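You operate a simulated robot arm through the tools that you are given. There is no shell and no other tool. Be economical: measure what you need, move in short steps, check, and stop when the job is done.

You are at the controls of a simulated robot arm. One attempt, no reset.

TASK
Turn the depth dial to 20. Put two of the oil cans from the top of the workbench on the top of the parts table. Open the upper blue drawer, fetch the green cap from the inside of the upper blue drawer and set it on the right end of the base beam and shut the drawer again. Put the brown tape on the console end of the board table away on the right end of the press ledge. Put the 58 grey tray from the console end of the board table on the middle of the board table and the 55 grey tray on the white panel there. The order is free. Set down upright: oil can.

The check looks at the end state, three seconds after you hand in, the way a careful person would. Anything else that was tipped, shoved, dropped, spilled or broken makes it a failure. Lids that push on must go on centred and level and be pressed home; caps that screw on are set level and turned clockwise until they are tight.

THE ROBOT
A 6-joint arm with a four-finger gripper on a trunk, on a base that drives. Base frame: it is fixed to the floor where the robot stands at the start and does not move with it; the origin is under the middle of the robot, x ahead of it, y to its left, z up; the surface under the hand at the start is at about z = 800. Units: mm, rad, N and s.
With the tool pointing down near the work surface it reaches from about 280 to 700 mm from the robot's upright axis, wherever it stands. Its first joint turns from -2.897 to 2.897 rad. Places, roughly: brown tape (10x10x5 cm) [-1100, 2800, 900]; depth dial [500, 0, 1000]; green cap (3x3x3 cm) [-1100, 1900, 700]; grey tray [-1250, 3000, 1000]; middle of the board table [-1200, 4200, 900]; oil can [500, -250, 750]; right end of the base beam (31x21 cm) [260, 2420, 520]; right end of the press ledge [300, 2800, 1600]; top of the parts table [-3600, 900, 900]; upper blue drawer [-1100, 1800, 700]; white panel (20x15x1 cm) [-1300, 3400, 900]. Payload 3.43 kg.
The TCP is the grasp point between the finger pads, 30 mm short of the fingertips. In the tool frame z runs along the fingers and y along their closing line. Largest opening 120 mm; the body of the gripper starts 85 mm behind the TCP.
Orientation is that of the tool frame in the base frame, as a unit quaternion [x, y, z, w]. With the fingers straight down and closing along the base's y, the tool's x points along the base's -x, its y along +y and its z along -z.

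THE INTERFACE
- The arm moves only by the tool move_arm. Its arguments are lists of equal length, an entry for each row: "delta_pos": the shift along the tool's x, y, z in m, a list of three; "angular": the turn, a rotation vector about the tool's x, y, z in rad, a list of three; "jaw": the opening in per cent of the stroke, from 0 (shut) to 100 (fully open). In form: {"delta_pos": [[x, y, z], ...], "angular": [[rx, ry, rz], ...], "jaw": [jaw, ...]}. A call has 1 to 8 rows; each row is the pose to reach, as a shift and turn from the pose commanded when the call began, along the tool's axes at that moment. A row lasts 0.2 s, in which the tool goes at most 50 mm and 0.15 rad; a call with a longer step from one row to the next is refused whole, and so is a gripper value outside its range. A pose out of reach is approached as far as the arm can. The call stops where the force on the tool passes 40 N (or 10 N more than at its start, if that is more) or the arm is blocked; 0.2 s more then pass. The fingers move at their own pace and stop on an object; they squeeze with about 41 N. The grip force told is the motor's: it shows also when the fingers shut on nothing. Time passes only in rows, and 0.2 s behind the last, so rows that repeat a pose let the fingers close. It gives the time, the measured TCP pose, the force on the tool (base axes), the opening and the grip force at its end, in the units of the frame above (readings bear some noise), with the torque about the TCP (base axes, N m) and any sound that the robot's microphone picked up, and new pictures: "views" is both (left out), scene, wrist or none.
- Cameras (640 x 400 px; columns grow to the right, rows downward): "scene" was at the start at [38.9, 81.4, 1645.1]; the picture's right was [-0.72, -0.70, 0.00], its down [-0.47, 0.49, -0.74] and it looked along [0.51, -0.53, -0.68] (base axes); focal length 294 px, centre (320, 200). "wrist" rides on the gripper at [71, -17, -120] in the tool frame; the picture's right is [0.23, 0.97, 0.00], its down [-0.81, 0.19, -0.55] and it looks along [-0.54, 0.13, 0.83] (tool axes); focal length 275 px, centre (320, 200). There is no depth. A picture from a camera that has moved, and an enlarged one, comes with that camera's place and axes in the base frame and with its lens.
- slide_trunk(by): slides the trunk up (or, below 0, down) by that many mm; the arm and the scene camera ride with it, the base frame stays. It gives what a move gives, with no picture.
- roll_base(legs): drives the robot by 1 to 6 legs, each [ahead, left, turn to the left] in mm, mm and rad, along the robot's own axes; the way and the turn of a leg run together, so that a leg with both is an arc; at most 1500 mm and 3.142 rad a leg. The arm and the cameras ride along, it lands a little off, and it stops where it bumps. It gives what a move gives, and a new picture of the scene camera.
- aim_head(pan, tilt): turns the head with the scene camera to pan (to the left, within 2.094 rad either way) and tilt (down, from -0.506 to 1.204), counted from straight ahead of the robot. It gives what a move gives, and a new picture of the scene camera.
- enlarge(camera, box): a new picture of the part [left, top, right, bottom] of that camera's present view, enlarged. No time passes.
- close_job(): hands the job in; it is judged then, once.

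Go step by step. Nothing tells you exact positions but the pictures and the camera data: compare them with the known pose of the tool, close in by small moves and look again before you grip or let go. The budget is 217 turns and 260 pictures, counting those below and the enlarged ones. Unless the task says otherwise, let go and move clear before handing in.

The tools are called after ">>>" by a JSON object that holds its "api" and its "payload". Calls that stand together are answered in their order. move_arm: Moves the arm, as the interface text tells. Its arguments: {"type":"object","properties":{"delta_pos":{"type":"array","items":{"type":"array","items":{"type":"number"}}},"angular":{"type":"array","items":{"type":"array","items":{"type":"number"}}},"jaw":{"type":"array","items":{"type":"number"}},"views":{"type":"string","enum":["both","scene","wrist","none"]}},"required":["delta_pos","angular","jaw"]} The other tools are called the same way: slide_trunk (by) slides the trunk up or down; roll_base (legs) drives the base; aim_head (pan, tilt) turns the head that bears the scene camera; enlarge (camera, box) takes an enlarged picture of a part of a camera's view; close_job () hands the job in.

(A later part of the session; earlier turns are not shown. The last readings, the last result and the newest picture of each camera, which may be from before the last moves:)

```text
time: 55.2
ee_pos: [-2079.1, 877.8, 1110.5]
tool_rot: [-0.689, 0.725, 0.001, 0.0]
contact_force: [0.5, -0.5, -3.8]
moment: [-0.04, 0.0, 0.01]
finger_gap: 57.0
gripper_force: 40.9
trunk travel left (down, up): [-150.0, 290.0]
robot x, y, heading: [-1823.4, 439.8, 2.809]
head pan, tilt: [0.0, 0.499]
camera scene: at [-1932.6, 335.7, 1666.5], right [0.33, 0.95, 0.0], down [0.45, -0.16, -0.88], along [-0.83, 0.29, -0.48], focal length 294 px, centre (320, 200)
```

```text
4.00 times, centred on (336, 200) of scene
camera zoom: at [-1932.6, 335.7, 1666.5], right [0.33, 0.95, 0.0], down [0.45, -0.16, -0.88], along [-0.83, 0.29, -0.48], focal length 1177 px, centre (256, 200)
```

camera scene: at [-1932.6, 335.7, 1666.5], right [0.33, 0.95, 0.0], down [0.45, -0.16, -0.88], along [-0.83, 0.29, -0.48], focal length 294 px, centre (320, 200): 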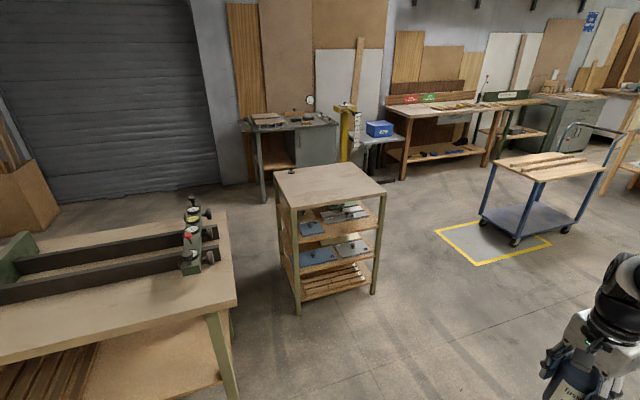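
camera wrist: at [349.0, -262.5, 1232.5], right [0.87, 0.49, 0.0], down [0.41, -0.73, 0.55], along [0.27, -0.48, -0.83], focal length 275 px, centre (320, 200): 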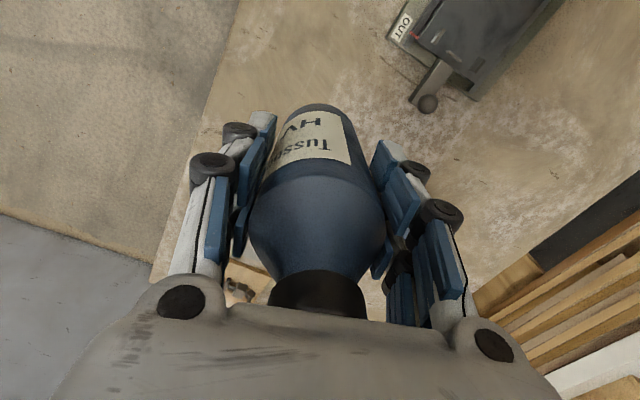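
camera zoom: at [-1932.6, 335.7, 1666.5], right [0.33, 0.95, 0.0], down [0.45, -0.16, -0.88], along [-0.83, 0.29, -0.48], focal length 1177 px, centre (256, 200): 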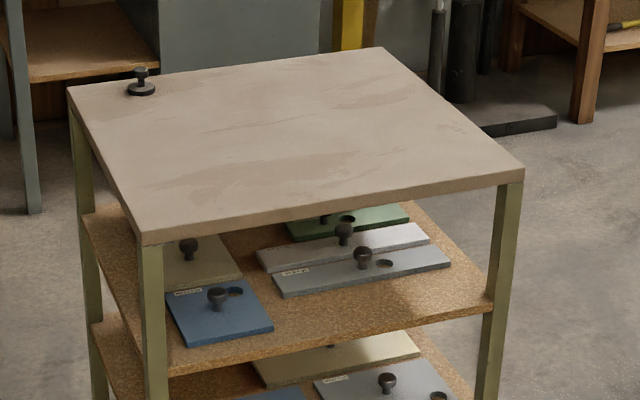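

The top is free but for a small black piece in the far corner. I turn square and drive up to it.

>>> {"api": "roll_base", "payload": {"legs": [[0, 0, 0.333], [1040, -160, 0]]}}

>>> {"api": "aim_head", "payload": {"pan": -0.5, "tilt": 0.85}}

```text
time: 61.8
ee_pos: [-3261.0, 951.5, 1110.5]
tool_rot: [0.794, -0.608, 0.0, 0.001]
contact_force: [0.1, 0.4, -3.7]
moment: [-0.01, -0.02, 0.02]
finger_gap: 57.0
gripper_force: 40.9
trunk travel left (down, up): [-150.0, 290.0]
robot x, y, heading: [-2880.8, 614.7, 3.124]
head pan, tilt: [0.0, 0.499]
camera scene: at [-2953.6, 478.1, 1666.5], right [0.02, 1.0, 0.0], down [0.48, -0.01, -0.88], along [-0.88, 0.02, -0.48], focal length 294 px, centre (320, 200)
```

scene: 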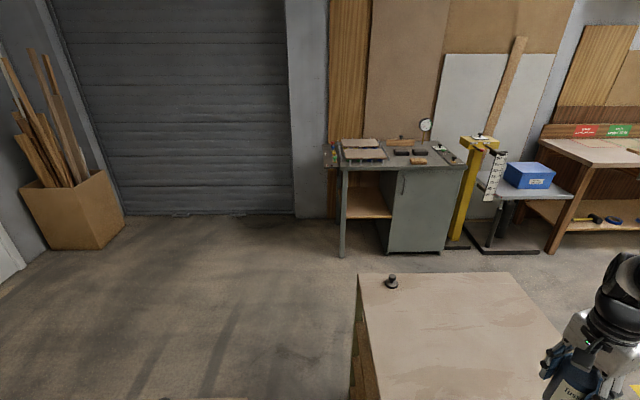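

```text
time: 62.7
ee_pos: [-3260.3, 949.8, 1110.5]
tool_rot: [0.794, -0.608, -0.001, -0.001]
contact_force: [-0.6, 0.4, -3.4]
moment: [-0.02, 0.0, -0.03]
finger_gap: 56.9
gripper_force: 41.3
trunk travel left (down, up): [-150.0, 290.0]
robot x, y, heading: [-2878.9, 616.8, 3.119]
head pan, tilt: [-0.499, 0.85]
camera scene: at [-2930.3, 515.0, 1636.6], right [0.49, 0.87, 0.0], down [0.65, -0.37, -0.66], along [-0.57, 0.33, -0.75], focal length 294 px, centre (320, 200)
```

scene: 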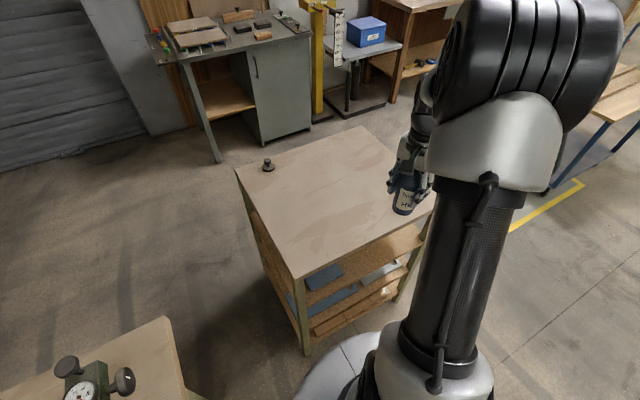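

The table top is at about z 847 with its near edge at x -3295. I drive 110 mm closer and then lower the bottle.

>>> {"api": "roll_base", "payload": {"legs": [[110, 0, 0]]}}

```text
time: 63.9
ee_pos: [-3370.8, 950.7, 1110.3]
tool_rot: [0.795, -0.607, 0.001, -0.001]
contact_force: [-0.3, 0.9, -4.8]
moment: [-0.02, -0.07, 0.0]
finger_gap: 57.2
gripper_force: 41.1
trunk travel left (down, up): [-150.0, 290.0]
robot x, y, heading: [-2990.1, 617.7, 3.127]
head pan, tilt: [-0.499, 0.85]
camera scene: at [-3041.4, 516.9, 1636.5], right [0.49, 0.87, 0.0], down [0.65, -0.37, -0.66], along [-0.57, 0.32, -0.75], focal length 294 px, centre (320, 200)
```

scene: 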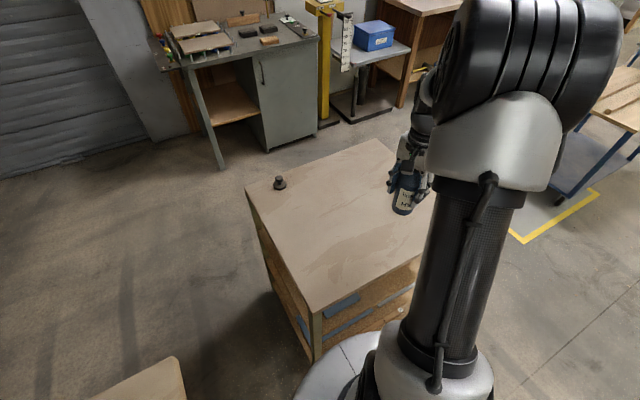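

>>> {"api": "move_arm", "payload": {"delta_pos": [[-0.002, 0.008, 0.04], [-0.004, 0.016, 0.085], [-0.007, 0.024, 0.13], [-0.007, 0.024, 0.165]], "angular": [[0, 0, 0], [0, 0, 0], [0, 0, 0], [0, 0, 0]], "jaw": [0, 0, 0, 0], "views": "both"}}

```text
time: 64.9
ee_pos: [-3397.7, 951.7, 946.0]
tool_rot: [0.795, -0.607, 0.0, 0.0]
contact_force: [0.0, -0.9, -3.1]
moment: [-0.06, -0.01, -0.02]
finger_gap: 56.7
gripper_force: 40.9
trunk travel left (down, up): [-150.0, 290.0]
robot x, y, heading: [-2989.1, 616.3, 3.121]
head pan, tilt: [-0.499, 0.85]
camera scene: at [-3040.0, 517.2, 1636.5], right [0.49, 0.87, 0.0], down [0.65, -0.37, -0.66], along [-0.57, 0.32, -0.75], focal length 294 px, centre (320, 200)
camera wrist: at [-3362.5, 887.5, 1067.6], right [-0.88, -0.48, 0.0], down [-0.4, 0.73, 0.55], along [-0.26, 0.49, -0.83], focal length 275 px, centre (320, 200)
```

scene: 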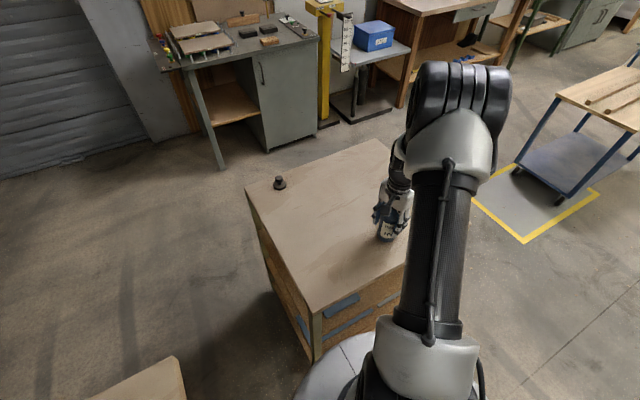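
wrist: 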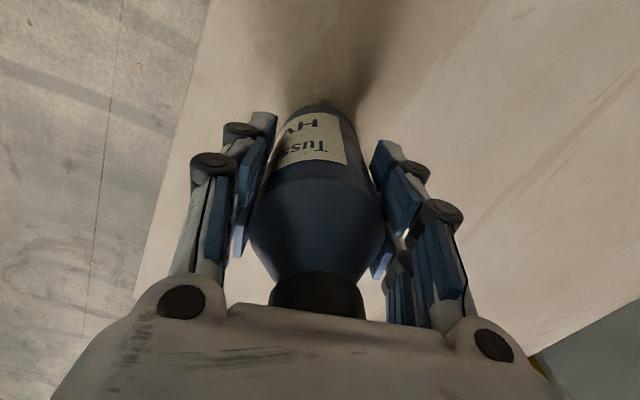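

>>> {"api": "move_arm", "payload": {"delta_pos": [[0, 0, 0.005], [0, 0, 0.01], [0, 0, 0.013], [0, 0, 0.016]], "angular": [[0, 0, 0], [0, 0, 0], [0, 0, 0], [0, 0, 0]], "jaw": [0, 0, 0, 0], "views": "wrist"}}

```text
time: 65.9
ee_pos: [-3395.8, 951.4, 933.7]
tool_rot: [0.794, -0.608, -0.004, -0.001]
contact_force: [-2.1, 0.8, 35.7]
moment: [0.38, 0.15, -0.23]
finger_gap: 57.4
gripper_force: 41.2
trunk travel left (down, up): [-150.0, 290.0]
robot x, y, heading: [-2987.9, 617.0, 3.126]
head pan, tilt: [-0.499, 0.85]
camera wrist: at [-3360.0, 887.0, 1054.2], right [-0.88, -0.48, 0.0], down [-0.39, 0.73, 0.56], along [-0.27, 0.49, -0.83], focal length 275 px, centre (320, 200)
```

wrist: 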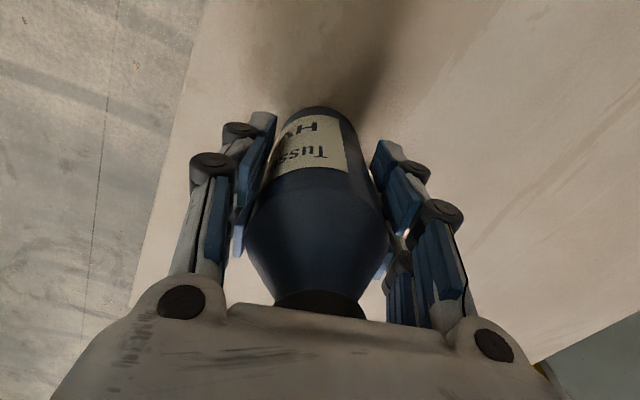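

It stands on the table. I relieve the pressure, open and rise.

>>> {"api": "move_arm", "payload": {"delta_pos": [[0, 0, -0.003], [0, 0, -0.003], [0, 0, -0.003], [0, 0, -0.003], [0, 0, -0.003]], "angular": [[0, 0, 0], [0, 0, 0], [0, 0, 0], [0, 0, 0], [0, 0, 0]], "jaw": [0, 60, 80, 90, 90], "views": "none"}}

>>> {"api": "move_arm", "payload": {"delta_pos": [[0, 0, -0.03], [0, 0, -0.08], [0, 0, -0.13], [0, 0, -0.18], [0, 0, -0.23], [0, 0, -0.25]], "angular": [[0, 0, 0], [0, 0, 0], [0, 0, 0], [0, 0, 0], [0, 0, 0], [0, 0, 0]], "jaw": [90, 90, 90, 90, 90, 90], "views": "both"}}

```text
time: 67.1
ee_pos: [-3393.5, 950.2, 932.9]
tool_rot: [0.794, -0.608, 0.001, 0.0]
contact_force: [-0.1, 1.9, 4.9]
moment: [-0.03, 0.07, -0.03]
finger_gap: 107.9
gripper_force: 0.1
trunk travel left (down, up): [-150.0, 290.0]
robot x, y, heading: [-2989.5, 616.8, 3.133]
head pan, tilt: [-0.499, 0.85]
```

```text
time: 68.5
ee_pos: [-3393.1, 952.9, 1181.2]
tool_rot: [0.795, -0.607, 0.0, 0.001]
contact_force: [-0.6, -0.5, 0.3]
moment: [0.0, 0.01, -0.02]
finger_gap: 107.9
gripper_force: 0.1
trunk travel left (down, up): [-150.0, 290.0]
robot x, y, heading: [-2989.2, 617.6, 3.129]
head pan, tilt: [-0.499, 0.85]
camera scene: at [-3039.4, 516.6, 1636.5], right [0.49, 0.87, 0.0], down [0.65, -0.37, -0.66], along [-0.57, 0.33, -0.75], focal length 294 px, centre (320, 200)
camera wrist: at [-3358.5, 889.1, 1302.0], right [-0.88, -0.48, 0.0], down [-0.4, 0.73, 0.55], along [-0.26, 0.49, -0.83], focal length 275 px, centre (320, 200)
```

scene: 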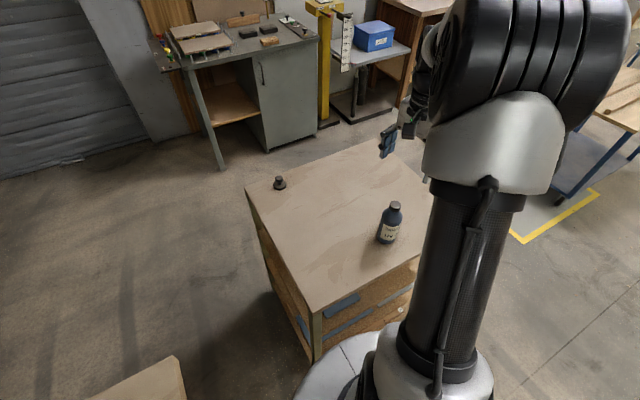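
wrist: 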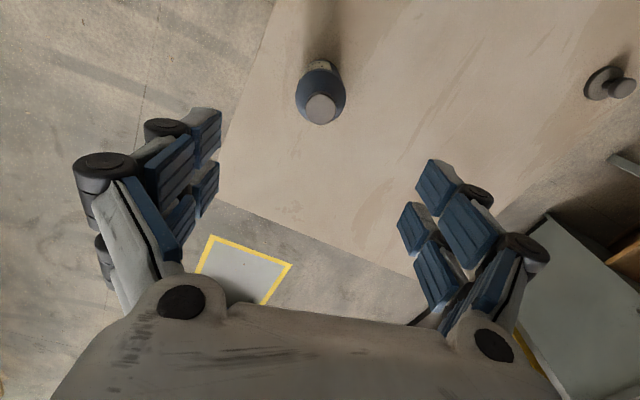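

The first bottle stands well. I drive back to the bench for the far bottle.

>>> {"api": "roll_base", "payload": {"legs": [[-1166, 177, 0], [-1223, 540, 0], [0, 0, -3.13], [610, -150, 0]]}}

>>> {"api": "aim_head", "payload": {"pan": -0.3, "tilt": 0.75}}

```text
time: 91.0
ee_pos: [425.4, -569.1, 1181.1]
tool_rot: [0.578, 0.816, 0.001, 0.0]
contact_force: [0.3, -0.2, -0.2]
moment: [0.0, 0.0, 0.0]
finger_gap: 107.7
gripper_force: 0.0
trunk travel left (down, up): [-150.0, 290.0]
robot x, y, heading: [1.0, -262.8, 0.055]
head pan, tilt: [-0.499, 0.85]
camera scene: at [43.5, -155.4, 1636.5], right [-0.43, -0.9, 0.0], down [-0.68, 0.32, -0.66], along [0.6, -0.28, -0.75], focal length 294 px, centre (320, 200)
```

scene: 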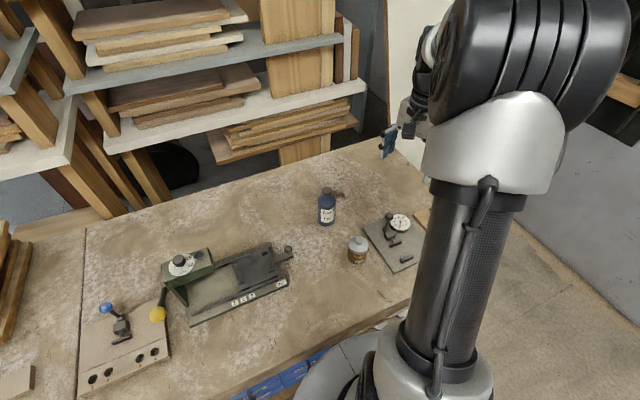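

```text
time: 91.8
ee_pos: [425.6, -568.8, 1181.3]
tool_rot: [0.579, 0.815, 0.0, -0.001]
contact_force: [-0.6, -0.4, -0.2]
moment: [-0.02, 0.02, 0.03]
finger_gap: 108.0
gripper_force: 0.1
trunk travel left (down, up): [-150.0, 290.0]
robot x, y, heading: [-0.6, -262.1, 0.058]
head pan, tilt: [-0.3, 0.75]
camera scene: at [52.7, -141.9, 1644.5], right [-0.24, -0.97, 0.0], down [-0.66, 0.17, -0.73], along [0.71, -0.18, -0.68], focal length 294 px, centre (320, 200)
```

scene: 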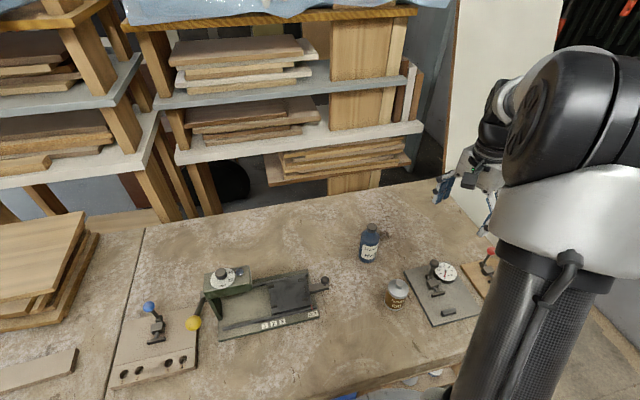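

>>> {"api": "move_arm", "payload": {"delta_pos": [[0.01, 0.035, 0.015], [0.02, 0.07, 0.03], [0.03, 0.105, 0.045], [0.04, 0.14, 0.06], [0.05, 0.175, 0.075], [0.057, 0.208, 0.09]], "angular": [[0, 0, 0], [0, 0, 0], [0, 0, 0], [0, 0, 0], [0, 0, 0], [0, 0, 0]], "jaw": [90, 90, 90, 90, 90, 90], "views": "wrist"}}

```text
time: 93.2
ee_pos: [607.5, -445.0, 1090.0]
tool_rot: [0.578, 0.816, -0.001, 0.0]
contact_force: [-0.3, 0.4, 0.1]
moment: [0.0, 0.01, 0.0]
finger_gap: 107.7
gripper_force: 0.1
trunk travel left (down, up): [-150.0, 290.0]
robot x, y, heading: [-3.7, -265.5, 0.055]
head pan, tilt: [-0.3, 0.75]
camera wrist: at [568.5, -383.7, 1211.3], right [0.84, 0.54, 0.0], down [0.45, -0.7, 0.55], along [0.3, -0.47, -0.83], focal length 275 px, centre (320, 200)
```

wrist: 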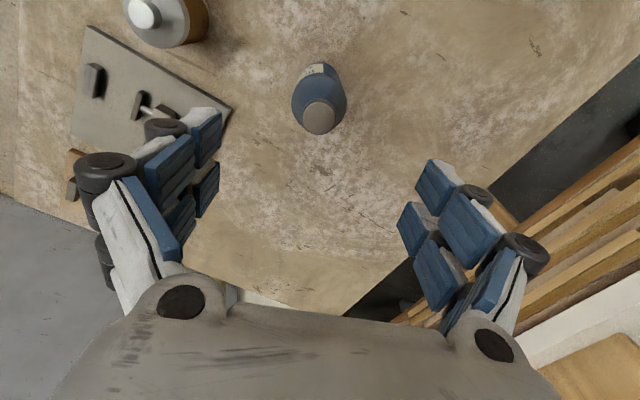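

>>> {"api": "move_arm", "payload": {"delta_pos": [[-0.003, 0, 0.045], [-0.003, 0, 0.09], [-0.003, 0, 0.135], [-0.003, 0, 0.175], [-0.003, 0, 0.21]], "angular": [[0, 0, 0], [0, 0, 0], [0, 0, 0], [0, 0, 0], [0, 0, 0]], "jaw": [90, 90, 90, 90, 90], "views": "wrist"}}

```text
time: 94.3
ee_pos: [606.0, -450.1, 877.0]
tool_rot: [0.579, 0.816, 0.0, 0.001]
contact_force: [0.7, 0.1, 1.0]
moment: [0.03, -0.01, 0.0]
finger_gap: 107.9
gripper_force: 0.0
trunk travel left (down, up): [-150.0, 290.0]
robot x, y, heading: [-1.9, -260.3, 0.06]
head pan, tilt: [-0.3, 0.75]
camera wrist: at [567.4, -387.7, 998.5], right [0.84, 0.54, 0.0], down [0.45, -0.7, 0.55], along [0.3, -0.47, -0.83], focal length 275 px, centre (320, 200)
```

wrist: 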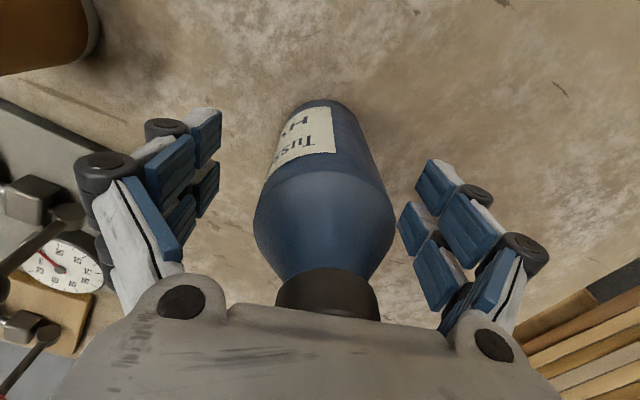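

>>> {"api": "move_arm", "payload": {"delta_pos": [[0, 0.002, 0], [0, 0.002, 0], [0, 0.002, 0], [0, 0.002, 0]], "angular": [[0, 0, 0], [0, 0, 0], [0, 0, 0], [0, 0, 0]], "jaw": [30, 30, 30, 0], "views": "none"}}

>>> {"api": "move_arm", "payload": {"delta_pos": [[0, 0, 0], [0, 0, -0.03], [0, 0, -0.08], [0, 0, -0.13], [0, 0, -0.18], [0.01, -0.04, -0.22], [0.02, -0.08, -0.24], [0.02, -0.12, -0.24]], "angular": [[0, 0, 0], [0, 0, 0], [0, 0, 0], [0, 0, 0], [0, 0, 0], [0, 0, 0], [0, 0, 0], [0, 0, 0]], "jaw": [0, 0, 0, 0, 0, 0, 0, 0], "views": "wrist"}}

```text
time: 95.3
ee_pos: [606.8, -449.3, 878.8]
tool_rot: [0.578, 0.816, 0.0, 0.0]
contact_force: [1.4, 0.1, 0.7]
moment: [0.0, -0.19, 0.04]
finger_gap: 57.8
gripper_force: 22.6
trunk travel left (down, up): [-150.0, 290.0]
robot x, y, heading: [2.6, -262.5, 0.052]
head pan, tilt: [-0.3, 0.75]
```

```text
refused: row 6 steps farther than a row can; nothing moved
```

>>> {"api": "move_arm", "payload": {"delta_pos": [[0, 0, 0], [0, 0, -0.03], [0, 0, -0.08], [0, 0, -0.13], [0, 0, -0.18], [0.01, -0.03, -0.21], [0.02, -0.07, -0.23], [0.02, -0.11, -0.23]], "angular": [[0, 0, 0], [0, 0, 0], [0, 0, 0], [0, 0, 0], [0, 0, 0], [0, 0, 0], [0, 0, 0], [0, 0, 0]], "jaw": [0, 0, 0, 0, 0, 0, 0, 0], "views": "wrist"}}

```text
time: 97.2
ee_pos: [492.3, -465.6, 1111.6]
tool_rot: [0.578, 0.816, 0.0, -0.001]
contact_force: [-0.4, -0.3, -3.2]
moment: [0.03, -0.03, 0.02]
finger_gap: 57.2
gripper_force: 41.0
trunk travel left (down, up): [-150.0, 290.0]
robot x, y, heading: [-1.2, -258.8, 0.058]
head pan, tilt: [-0.3, 0.75]
camera wrist: at [452.8, -403.2, 1232.7], right [0.84, 0.54, 0.0], down [0.45, -0.7, 0.55], along [0.3, -0.47, -0.83], focal length 275 px, centre (320, 200)
```

wrist: 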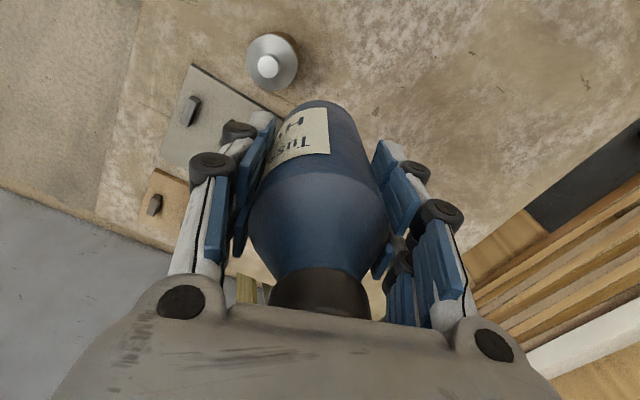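

The second bottle is held. I drive back to the parts table.

>>> {"api": "roll_base", "payload": {"legs": [[-590, 194, 0], [0, 0, 3.085], [1223, -700, 0], [1082, 0, 0]]}}

>>> {"api": "aim_head", "payload": {"pan": -0.4, "tilt": 0.85}}

```text
time: 119.5
ee_pos: [-3256.7, 1217.9, 1112.3]
tool_rot: [0.756, -0.654, 0.0, 0.0]
contact_force: [0.7, -0.5, -4.6]
moment: [-0.03, -0.02, 0.03]
finger_gap: 57.6
gripper_force: 41.3
trunk travel left (down, up): [-150.0, 290.0]
robot x, y, heading: [-2812.4, 925.0, 3.0]
head pan, tilt: [-0.3, 0.75]
camera scene: at [-2883.4, 818.6, 1644.5], right [0.42, 0.91, 0.0], down [0.62, -0.29, -0.73], along [-0.66, 0.31, -0.68], focal length 294 px, centre (320, 200)
```

scene: 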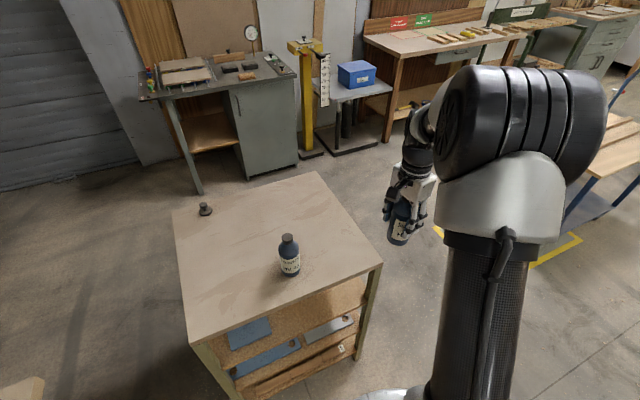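

```text
time: 120.1
ee_pos: [-3256.2, 1217.3, 1110.3]
tool_rot: [0.756, -0.654, 0.0, 0.0]
contact_force: [0.1, -0.2, -2.9]
moment: [-0.01, 0.05, -0.05]
finger_gap: 57.5
gripper_force: 41.1
trunk travel left (down, up): [-150.0, 290.0]
robot x, y, heading: [-2809.0, 922.0, 3.006]
head pan, tilt: [-0.4, 0.85]
camera scene: at [-2875.2, 823.4, 1636.6], right [0.51, 0.86, 0.0], down [0.65, -0.38, -0.66], along [-0.57, 0.34, -0.75], focal length 294 px, centre (320, 200)
```

scene: 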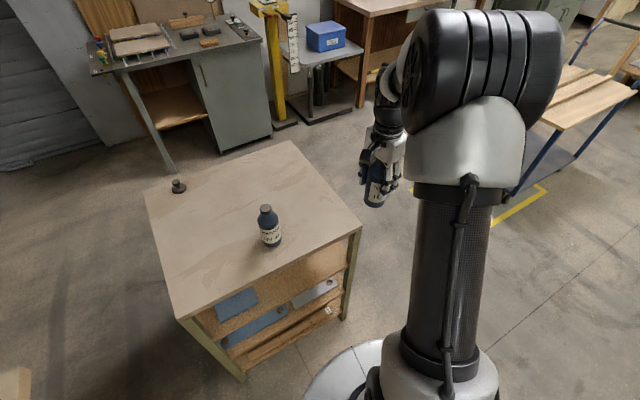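

>>> {"api": "roll_base", "payload": {"legs": [[0, 0, 0.138], [0, 363, 0], [98, 0, 0]]}}

```text
time: 123.8
ee_pos: [-3387.8, 785.2, 1109.2]
tool_rot: [0.802, -0.597, 0.001, 0.0]
contact_force: [0.0, -0.1, -4.0]
moment: [-0.02, -0.06, 0.0]
finger_gap: 57.6
gripper_force: 41.2
trunk travel left (down, up): [-150.0, 290.0]
robot x, y, heading: [-2904.3, 556.7, -3.136]
head pan, tilt: [-0.4, 0.85]
camera scene: at [-2954.7, 449.8, 1636.5], right [0.38, 0.92, 0.0], down [0.69, -0.29, -0.66], along [-0.61, 0.25, -0.75], focal length 294 px, centre (320, 200)
```

scene: 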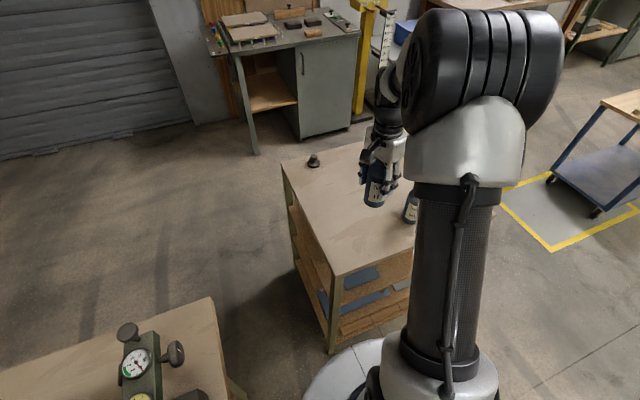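

>>> {"api": "move_arm", "payload": {"delta_pos": [[0, 0, 0.04], [0, 0, 0.085], [0, 0, 0.13], [0, 0, 0.165], [0, 0, 0.171], [0, 0, 0.175], [0, 0, 0.178]], "angular": [[0, 0, 0], [0, 0, 0], [0, 0, 0], [0, 0, 0], [0, 0, 0], [0, 0, 0], [0, 0, 0]], "jaw": [0, 0, 0, 0, 0, 0, 0], "views": "wrist"}}

```text
time: 125.4
ee_pos: [-3386.7, 787.0, 938.4]
tool_rot: [0.801, -0.598, -0.004, 0.0]
contact_force: [3.9, -0.8, 34.1]
moment: [0.18, -0.11, -0.22]
finger_gap: 57.8
gripper_force: 41.2
trunk travel left (down, up): [-150.0, 290.0]
robot x, y, heading: [-2901.6, 553.9, -3.131]
head pan, tilt: [-0.4, 0.85]
camera wrist: at [-3349.7, 722.2, 1058.2], right [-0.87, -0.5, 0.0], down [-0.41, 0.72, 0.56], along [-0.28, 0.48, -0.83], focal length 275 px, centre (320, 200)
```

wrist: 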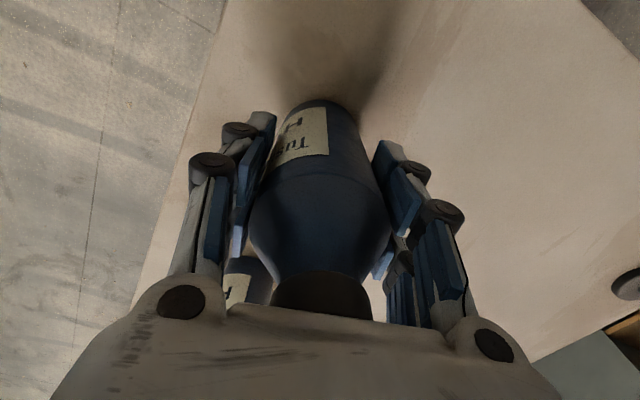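

>>> {"api": "move_arm", "payload": {"delta_pos": [[0, 0, -0.003], [0, 0, -0.003], [0, 0, -0.003], [0, 0, -0.003], [0, 0, -0.003]], "angular": [[0, 0, 0], [0, 0, 0], [0, 0, 0], [0, 0, 0], [0, 0, 0]], "jaw": [0, 60, 80, 90, 90], "views": "none"}}

>>> {"api": "move_arm", "payload": {"delta_pos": [[0, 0, -0.03], [0, 0, -0.08], [0, 0, -0.13], [0, 0, -0.18], [0, 0, -0.23], [0, 0, -0.25]], "angular": [[0, 0, 0], [0, 0, 0], [0, 0, 0], [0, 0, 0], [0, 0, 0], [0, 0, 0]], "jaw": [90, 90, 90, 90, 90, 90], "views": "both"}}

```text
time: 126.6
ee_pos: [-3386.8, 785.1, 936.2]
tool_rot: [0.802, -0.597, 0.0, 0.0]
contact_force: [0.3, -0.3, -0.2]
moment: [-0.01, 0.01, -0.01]
finger_gap: 107.9
gripper_force: 0.1
trunk travel left (down, up): [-150.0, 290.0]
robot x, y, heading: [-2905.5, 558.5, -3.135]
head pan, tilt: [-0.4, 0.85]
```

```text
time: 128.0
ee_pos: [-3384.3, 785.7, 1184.2]
tool_rot: [0.801, -0.598, 0.001, 0.0]
contact_force: [0.1, 0.8, 0.0]
moment: [0.0, 0.01, -0.01]
finger_gap: 107.8
gripper_force: 0.1
trunk travel left (down, up): [-150.0, 290.0]
robot x, y, heading: [-2903.0, 556.2, -3.134]
head pan, tilt: [-0.4, 0.85]
camera scene: at [-2952.8, 449.7, 1636.5], right [0.38, 0.92, 0.0], down [0.69, -0.29, -0.66], along [-0.61, 0.25, -0.75], focal length 294 px, centre (320, 200)
camera wrist: at [-3348.6, 722.3, 1305.5], right [-0.87, -0.5, 0.0], down [-0.42, 0.72, 0.55], along [-0.27, 0.48, -0.83], focal length 275 px, centre (320, 200)
```

scene: 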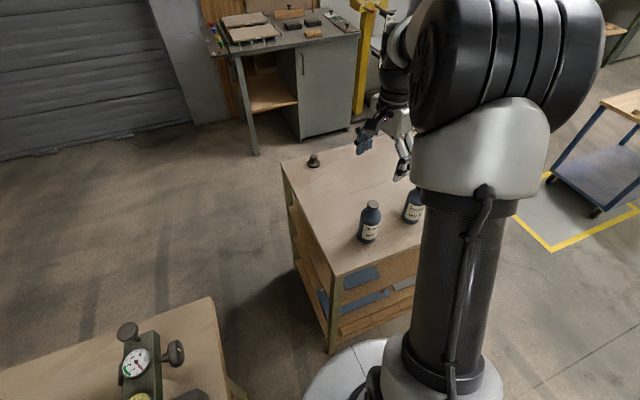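
wrist: 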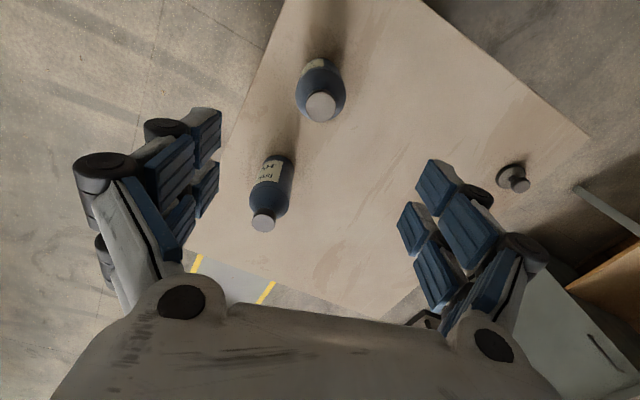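

Both bottles stand upright on the parts table. Next the blue drawer cabinet: I drive back and turn to face it.

>>> {"api": "roll_base", "payload": {"legs": [[-1200, -100, 0], [-900, 0, 0], [0, 0, -1.2]]}}

>>> {"api": "aim_head", "payload": {"pan": 0.0, "tilt": 0.5}}

```text
time: 141.2
ee_pos: [-801.6, 1155.7, 1183.4]
tool_rot: [-0.304, 0.953, -0.001, 0.0]
contact_force: [-0.7, -0.3, 0.1]
moment: [-0.01, 0.03, 0.03]
finger_gap: 108.2
gripper_force: 0.1
trunk travel left (down, up): [-150.0, 290.0]
robot x, y, heading: [-860.2, 624.6, 1.904]
head pan, tilt: [-0.4, 0.85]
camera scene: at [-980.7, 638.8, 1636.5], right [1.0, -0.07, 0.0], down [-0.05, -0.75, -0.66], along [0.04, 0.66, -0.75], focal length 294 px, centre (320, 200)
```

scene: 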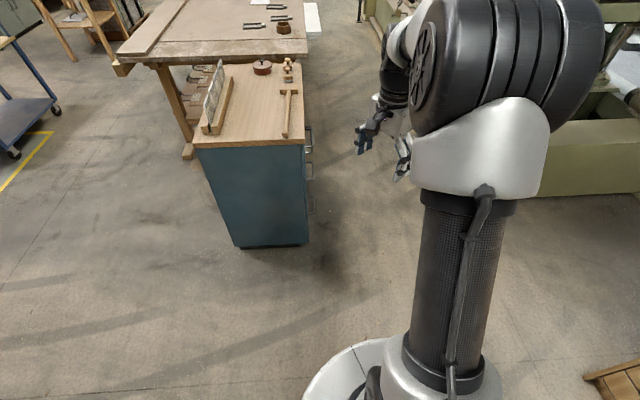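

```text
time: 142.1
ee_pos: [-801.4, 1153.7, 1184.7]
tool_rot: [-0.303, 0.953, 0.0, 0.0]
contact_force: [-0.2, 0.0, 0.0]
moment: [0.01, -0.02, 0.01]
finger_gap: 108.1
gripper_force: 0.0
trunk travel left (down, up): [-150.0, 290.0]
robot x, y, heading: [-860.4, 622.1, 1.902]
head pan, tilt: [0.0, 0.499]
camera scene: at [-1015.7, 646.8, 1666.5], right [0.94, 0.33, 0.0], down [0.16, -0.45, -0.88], along [-0.29, 0.83, -0.48], focal length 294 px, centre (320, 200)
```

scene: 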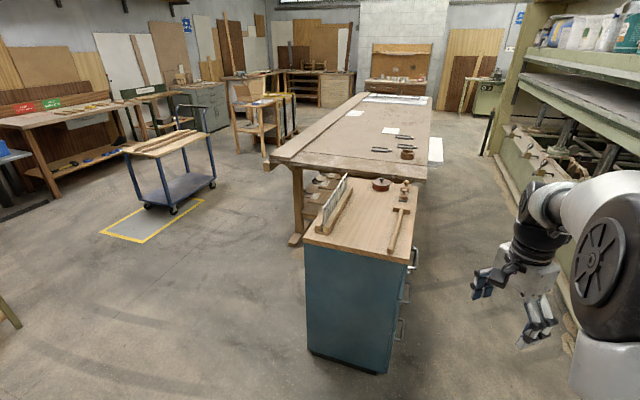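

The cabinet's drawers face +x at about x=-985, y 1690–2300, top about z 835. I drive to the aisle in front of the drawers, facing them.

>>> {"api": "roll_base", "payload": {"legs": [[0, 0, 1.24], [-440, -1000, 0]]}}

>>> {"api": "aim_head", "payload": {"pan": -0.5, "tilt": 0.8}}

```text
time: 150.7
ee_pos: [-890.8, 1855.7, 1183.5]
tool_rot: [0.795, -0.607, 0.0, 0.0]
contact_force: [0.4, 0.2, 0.1]
moment: [-0.01, 0.0, 0.0]
finger_gap: 108.2
gripper_force: 0.1
trunk travel left (down, up): [-150.0, 290.0]
robot x, y, heading: [-413.2, 1617.9, 3.124]
head pan, tilt: [0.0, 0.499]
camera scene: at [-485.1, 1481.8, 1666.6], right [0.01, 1.0, 0.0], down [0.48, -0.01, -0.88], along [-0.88, 0.01, -0.48], focal length 294 px, centre (320, 200)
```

scene: 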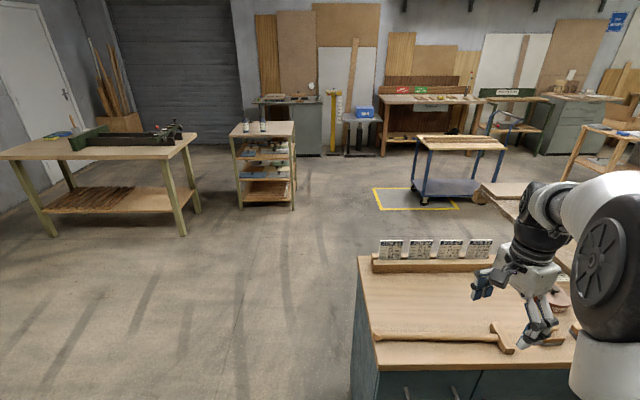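

```text
time: 151.7
ee_pos: [-891.5, 1857.4, 1185.1]
tool_rot: [0.795, -0.607, 0.0, 0.0]
contact_force: [-0.2, 0.0, -0.3]
moment: [0.01, -0.05, 0.0]
finger_gap: 108.1
gripper_force: 0.1
trunk travel left (down, up): [-150.0, 290.0]
robot x, y, heading: [-415.8, 1621.9, 3.129]
head pan, tilt: [-0.499, 0.799]
camera scene: at [-464.6, 1519.7, 1640.6], right [0.49, 0.87, 0.0], down [0.62, -0.35, -0.7], along [-0.61, 0.34, -0.72], focal length 294 px, centre (320, 200)
```

scene: 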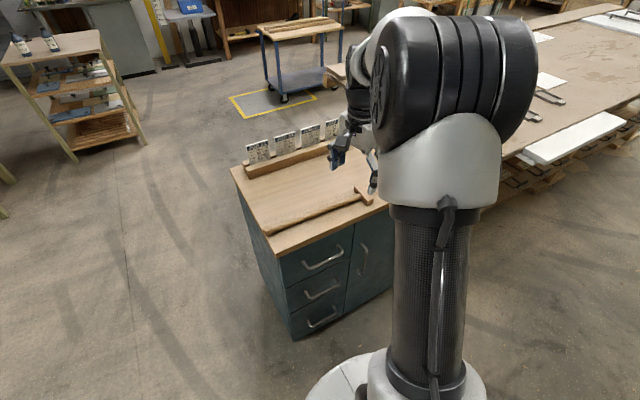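

>>> {"api": "enlarge", "payload": {"camera": "scene", "box": [230, 190, 410, 350]}}

```text
2.50 times, centred on (320, 270) of scene
camera zoom: at [-464.6, 1519.7, 1640.6], right [0.49, 0.87, 0.0], down [0.62, -0.35, -0.7], along [-0.61, 0.34, -0.72], focal length 736 px, centre (320, 25)
```

zoom: 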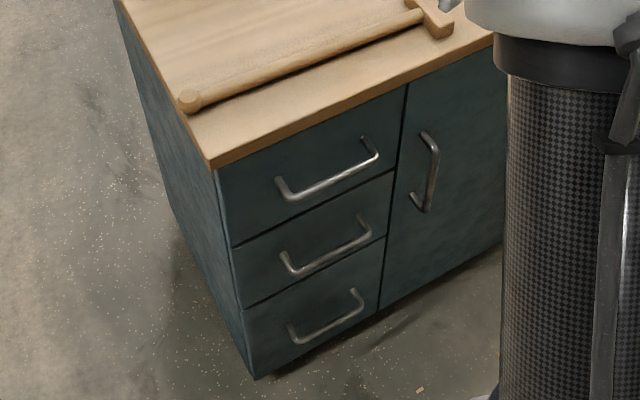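

Three drawers with bow handles; the upper one's bar lies at about x -960, y 1740–1890, z ~730. I bring the hand above it, jaws closing along x.

>>> {"api": "move_arm", "payload": {"delta_pos": [[0.007, 0.013, 0.04], [0.014, 0.026, 0.08], [0.021, 0.039, 0.12], [0.028, 0.052, 0.16], [0.035, 0.065, 0.2], [0.039, 0.072, 0.225]], "angular": [[0, 0, 0.05], [0, 0, 0.1], [0, 0, 0.15], [0, 0, 0.2], [0, 0, 0.25], [0, 0, 0.266]], "jaw": [50, 50, 50, 50, 50, 50], "views": "both"}}

```text
time: 153.1
ee_pos: [-947.2, 1802.7, 959.1]
tool_rot: [0.708, -0.706, 0.0, -0.001]
contact_force: [-0.2, -0.5, 0.0]
moment: [-0.01, -0.03, 0.01]
finger_gap: 60.2
gripper_force: 0.0
trunk travel left (down, up): [-150.0, 290.0]
robot x, y, heading: [-411.1, 1619.4, 3.125]
head pan, tilt: [-0.499, 0.799]
camera scene: at [-464.9, 1519.8, 1640.5], right [0.49, 0.87, 0.0], down [0.62, -0.35, -0.7], along [-0.61, 0.34, -0.72], focal length 294 px, centre (320, 200)
camera wrist: at [-931.2, 1731.4, 1080.4], right [-0.97, -0.23, 0.0], down [-0.19, 0.81, 0.55], along [-0.13, 0.54, -0.83], focal length 275 px, centre (320, 200)
```

scene: 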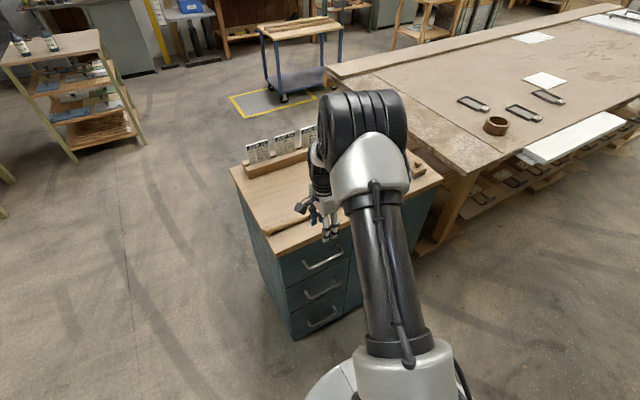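
wrist: 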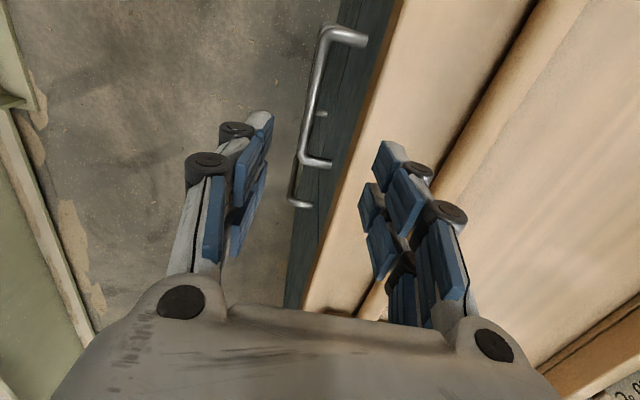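

The bar is at about x -941, z ~728, with a 40 mm gap behind it. I go down in front of it with an open jaw so that the rear finger passes behind the bar.

>>> {"api": "move_arm", "payload": {"delta_pos": [[-0.017, -0.032, 0.0], [-0.017, -0.032, 0.05], [-0.017, -0.032, 0.1], [-0.017, -0.032, 0.15], [-0.017, -0.032, 0.17]], "angular": [[0, 0, 0], [0, 0, 0], [0, 0, 0], [0, 0, 0], [0, 0, 0]], "jaw": [67, 67, 67, 67, 67], "views": "both"}}

```text
time: 154.2
ee_pos: [-917.9, 1818.3, 788.7]
tool_rot: [0.708, -0.706, 0.001, 0.0]
contact_force: [0.5, 0.1, -0.6]
moment: [-0.03, -0.03, -0.01]
finger_gap: 80.4
gripper_force: 0.1
trunk travel left (down, up): [-150.0, 290.0]
robot x, y, heading: [-411.3, 1621.9, 3.129]
head pan, tilt: [-0.499, 0.799]
camera scene: at [-464.6, 1519.9, 1640.6], right [0.49, 0.87, 0.0], down [0.62, -0.35, -0.7], along [-0.61, 0.34, -0.72], focal length 294 px, centre (320, 200)
camera wrist: at [-900.9, 1746.9, 909.6], right [-0.97, -0.23, 0.0], down [-0.19, 0.81, 0.55], along [-0.13, 0.54, -0.83], focal length 275 px, centre (320, 200)
```

scene: 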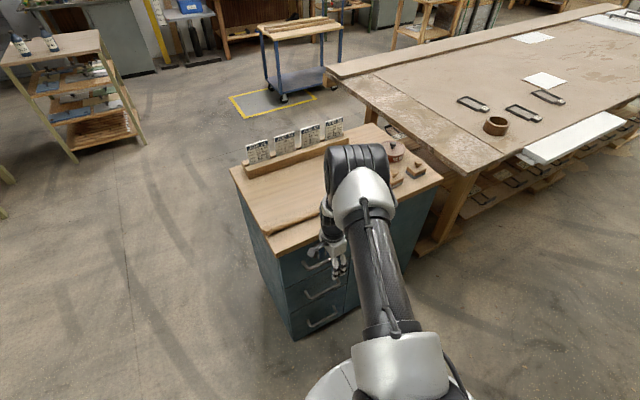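
wrist: 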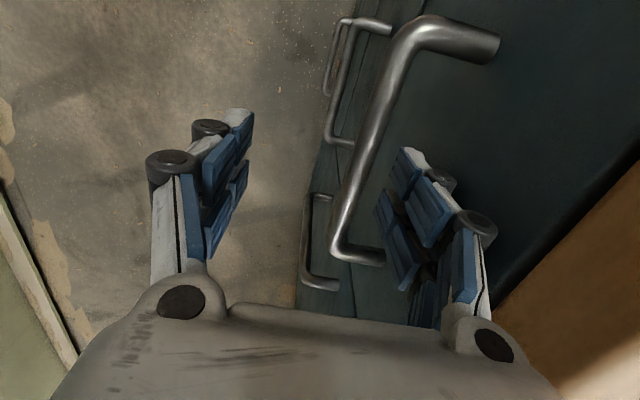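

The rear finger is behind the bar (bar z ~770). I lower 15 mm more and pull the drawer.

>>> {"api": "move_arm", "payload": {"delta_pos": [[0, 0, 0.015], [0, -0.02, 0.015], [0, -0.04, 0.015], [0, -0.06, 0.015], [0, -0.08, 0.015]], "angular": [[0, 0, 0], [0, 0, 0], [0, 0, 0], [0, 0, 0], [0, 0, 0]], "jaw": [67, 67, 67, 67, 67], "views": "both"}}

```text
time: 155.4
ee_pos: [-837.1, 1819.6, 774.3]
tool_rot: [0.707, -0.707, 0.001, 0.001]
contact_force: [-0.3, -0.3, 0.5]
moment: [-0.04, -0.02, 0.0]
finger_gap: 80.4
gripper_force: 0.2
trunk travel left (down, up): [-150.0, 290.0]
robot x, y, heading: [-415.6, 1620.7, 3.127]
head pan, tilt: [-0.499, 0.799]
camera scene: at [-464.2, 1519.9, 1640.6], right [0.49, 0.87, 0.0], down [0.62, -0.35, -0.7], along [-0.61, 0.34, -0.72], focal length 294 px, centre (320, 200)
camera wrist: at [-819.6, 1747.4, 895.6], right [-0.97, -0.23, 0.0], down [-0.19, 0.81, 0.55], along [-0.13, 0.54, -0.83], focal length 275 px, centre (320, 200)
```

scene: 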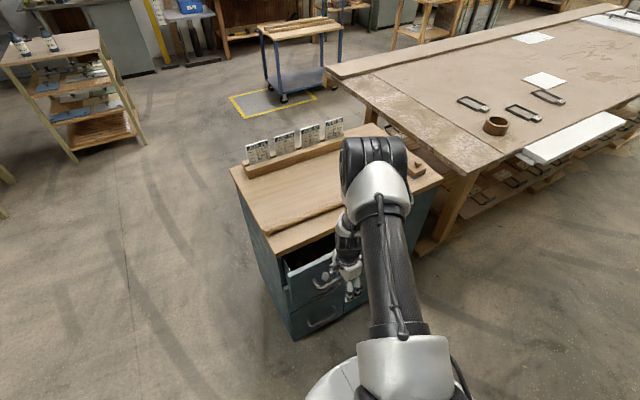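
wrist: 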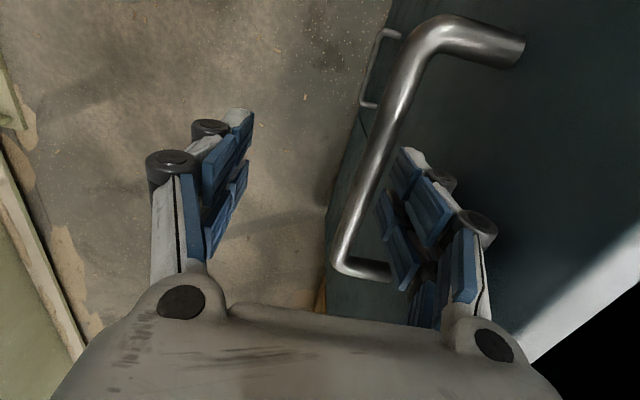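

The drawer opens easily. I pull it about 150 mm further.

>>> {"api": "move_arm", "payload": {"delta_pos": [[0, -0.03, 0], [0, -0.06, 0], [0, -0.09, 0], [0, -0.12, 0], [0, -0.15, 0], [0, -0.17, 0]], "angular": [[0, 0, 0], [0, 0, 0], [0, 0, 0], [0, 0, 0], [0, 0, 0], [0, 0, 0]], "jaw": [67, 67, 67, 67, 67, 67], "views": "none"}}

>>> {"api": "move_arm", "payload": {"delta_pos": [[0, 0.012, 0], [0, 0.012, -0.05], [0, 0.012, -0.1], [0, 0.012, -0.15], [0, 0.012, -0.2]], "angular": [[0, 0, 0], [0, 0, 0], [0, 0, 0], [0, 0, 0], [0, 0, 0]], "jaw": [67, 67, 67, 67, 67], "views": "both"}}

```text
time: 156.8
ee_pos: [-668.1, 1817.1, 773.7]
tool_rot: [0.708, -0.707, 0.0, 0.0]
contact_force: [0.0, -0.1, 0.0]
moment: [-0.02, 0.03, 0.0]
finger_gap: 80.4
gripper_force: 0.1
trunk travel left (down, up): [-150.0, 290.0]
robot x, y, heading: [-412.8, 1620.5, 3.128]
head pan, tilt: [-0.499, 0.799]
```

```text
time: 158.1
ee_pos: [-680.1, 1817.4, 976.4]
tool_rot: [0.708, -0.707, 0.001, -0.001]
contact_force: [0.5, -0.4, 0.4]
moment: [0.04, 0.03, 0.02]
finger_gap: 80.4
gripper_force: 0.1
trunk travel left (down, up): [-150.0, 290.0]
robot x, y, heading: [-413.3, 1621.8, 3.126]
head pan, tilt: [-0.499, 0.799]
camera scene: at [-463.4, 1519.0, 1640.6], right [0.49, 0.87, 0.0], down [0.62, -0.35, -0.7], along [-0.61, 0.34, -0.72], focal length 294 px, centre (320, 200)
camera wrist: at [-662.7, 1745.5, 1097.6], right [-0.97, -0.23, 0.0], down [-0.19, 0.81, 0.55], along [-0.13, 0.54, -0.83], focal length 275 px, centre (320, 200)
```

scene: 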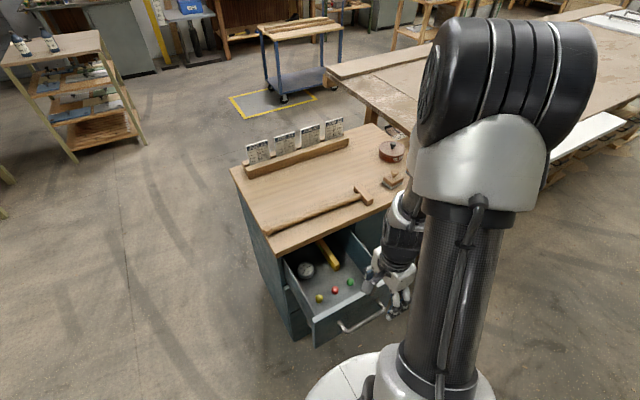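
wrist: 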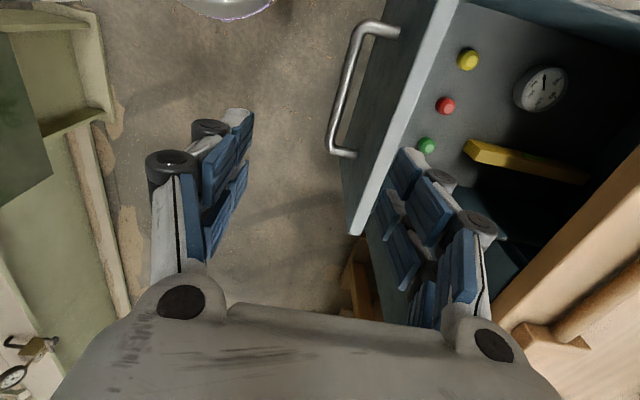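

The green cap is in the drawer's front part, about (-869,1873). I move above it to measure.

>>> {"api": "move_arm", "payload": {"delta_pos": [[-0.013, 0.045, 0.0], [-0.026, 0.09, 0.0], [-0.039, 0.135, 0.01], [-0.053, 0.183, 0.026]], "angular": [[0, 0, 0], [0, 0, 0], [0, 0, 0], [0, 0, 0]], "jaw": [67, 67, 67, 67], "views": "wrist"}}

```text
refused: row 4 steps farther than a row can; nothing moved
```

>>> {"api": "move_arm", "payload": {"delta_pos": [[-0.012, 0.04, 0.0], [-0.024, 0.08, 0.0], [-0.036, 0.12, 0.01], [-0.048, 0.16, 0.02], [-0.053, 0.183, 0.026]], "angular": [[0, 0, 0], [0, 0, 0], [0, 0, 0], [0, 0, 0], [0, 0, 0]], "jaw": [67, 67, 67, 67, 67], "views": "wrist"}}

```text
time: 159.2
ee_pos: [-862.0, 1870.6, 948.4]
tool_rot: [0.708, -0.706, 0.001, 0.0]
contact_force: [-1.0, -0.3, -0.4]
moment: [0.03, -0.03, -0.02]
finger_gap: 80.4
gripper_force: 0.0
trunk travel left (down, up): [-150.0, 290.0]
robot x, y, heading: [-418.4, 1618.2, 3.134]
head pan, tilt: [-0.499, 0.799]
camera wrist: at [-844.8, 1798.9, 1068.8], right [-0.97, -0.23, 0.0], down [-0.19, 0.81, 0.55], along [-0.13, 0.54, -0.83], focal length 275 px, centre (320, 200)
```

wrist: 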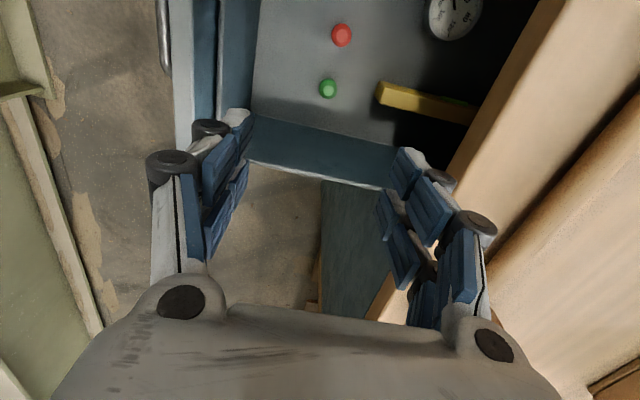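

The green cap is at (-875,1876), about 670 high, with enough room on all sides for jaws closing along x. I go down over it.

>>> {"api": "move_arm", "payload": {"delta_pos": [[-0.0055, 0.013, 0.04], [-0.0055, 0.013, 0.09], [-0.0055, 0.013, 0.14], [-0.0055, 0.013, 0.19], [-0.0055, 0.013, 0.225]], "angular": [[0, 0, 0], [0, 0, 0], [0, 0, 0], [0, 0, 0], [0, 0, 0]], "jaw": [45, 45, 45, 45, 45], "views": "wrist"}}

```text
time: 160.4
ee_pos: [-879.6, 1876.8, 723.3]
tool_rot: [0.708, -0.707, -0.001, 0.0]
contact_force: [1.1, 0.5, 0.2]
moment: [-0.04, -0.02, 0.03]
finger_gap: 54.2
gripper_force: 0.1
trunk travel left (down, up): [-150.0, 290.0]
robot x, y, heading: [-414.3, 1622.2, 3.131]
head pan, tilt: [-0.499, 0.799]
camera wrist: at [-861.9, 1805.2, 844.6], right [-0.97, -0.23, 0.0], down [-0.19, 0.81, 0.55], along [-0.13, 0.54, -0.83], focal length 275 px, centre (320, 200)
```

wrist: 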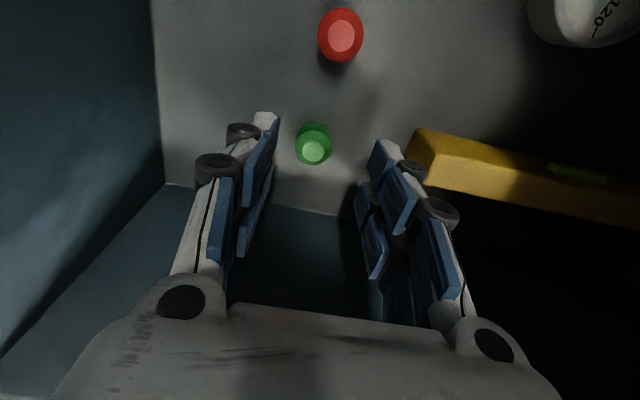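

>>> {"api": "move_arm", "payload": {"delta_pos": [[0, -0.004, 0.012], [0, -0.004, 0.022], [0, -0.004, 0.03], [0, -0.004, 0.036], [0, -0.004, 0.04]], "angular": [[0, 0, 0], [0, 0, 0], [0, 0, 0], [0, 0, 0], [0, 0, 0]], "jaw": [45, 45, 45, 45, 45], "views": "wrist"}}

```text
time: 161.7
ee_pos: [-879.2, 1875.5, 689.0]
tool_rot: [0.708, -0.706, -0.005, 0.001]
contact_force: [-1.5, -11.1, 33.2]
moment: [-0.78, 0.1, -0.32]
finger_gap: 36.7
gripper_force: 6.6
trunk travel left (down, up): [-150.0, 290.0]
robot x, y, heading: [-414.0, 1620.0, 3.128]
head pan, tilt: [-0.499, 0.799]
stopped in row 5: the force on the tool passed its limit at 45 N (the readings are from after the stop); the commanded pose is now the measured one
camera wrist: at [-861.5, 1803.6, 810.1], right [-0.97, -0.23, 0.01], down [-0.19, 0.81, 0.56], along [-0.14, 0.54, -0.83], focal length 275 px, centre (320, 200)
```

wrist: 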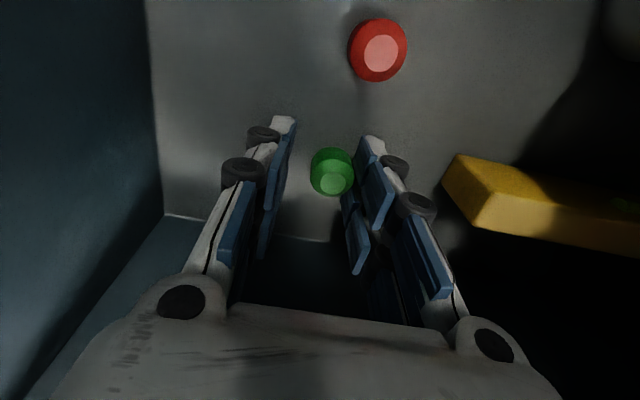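

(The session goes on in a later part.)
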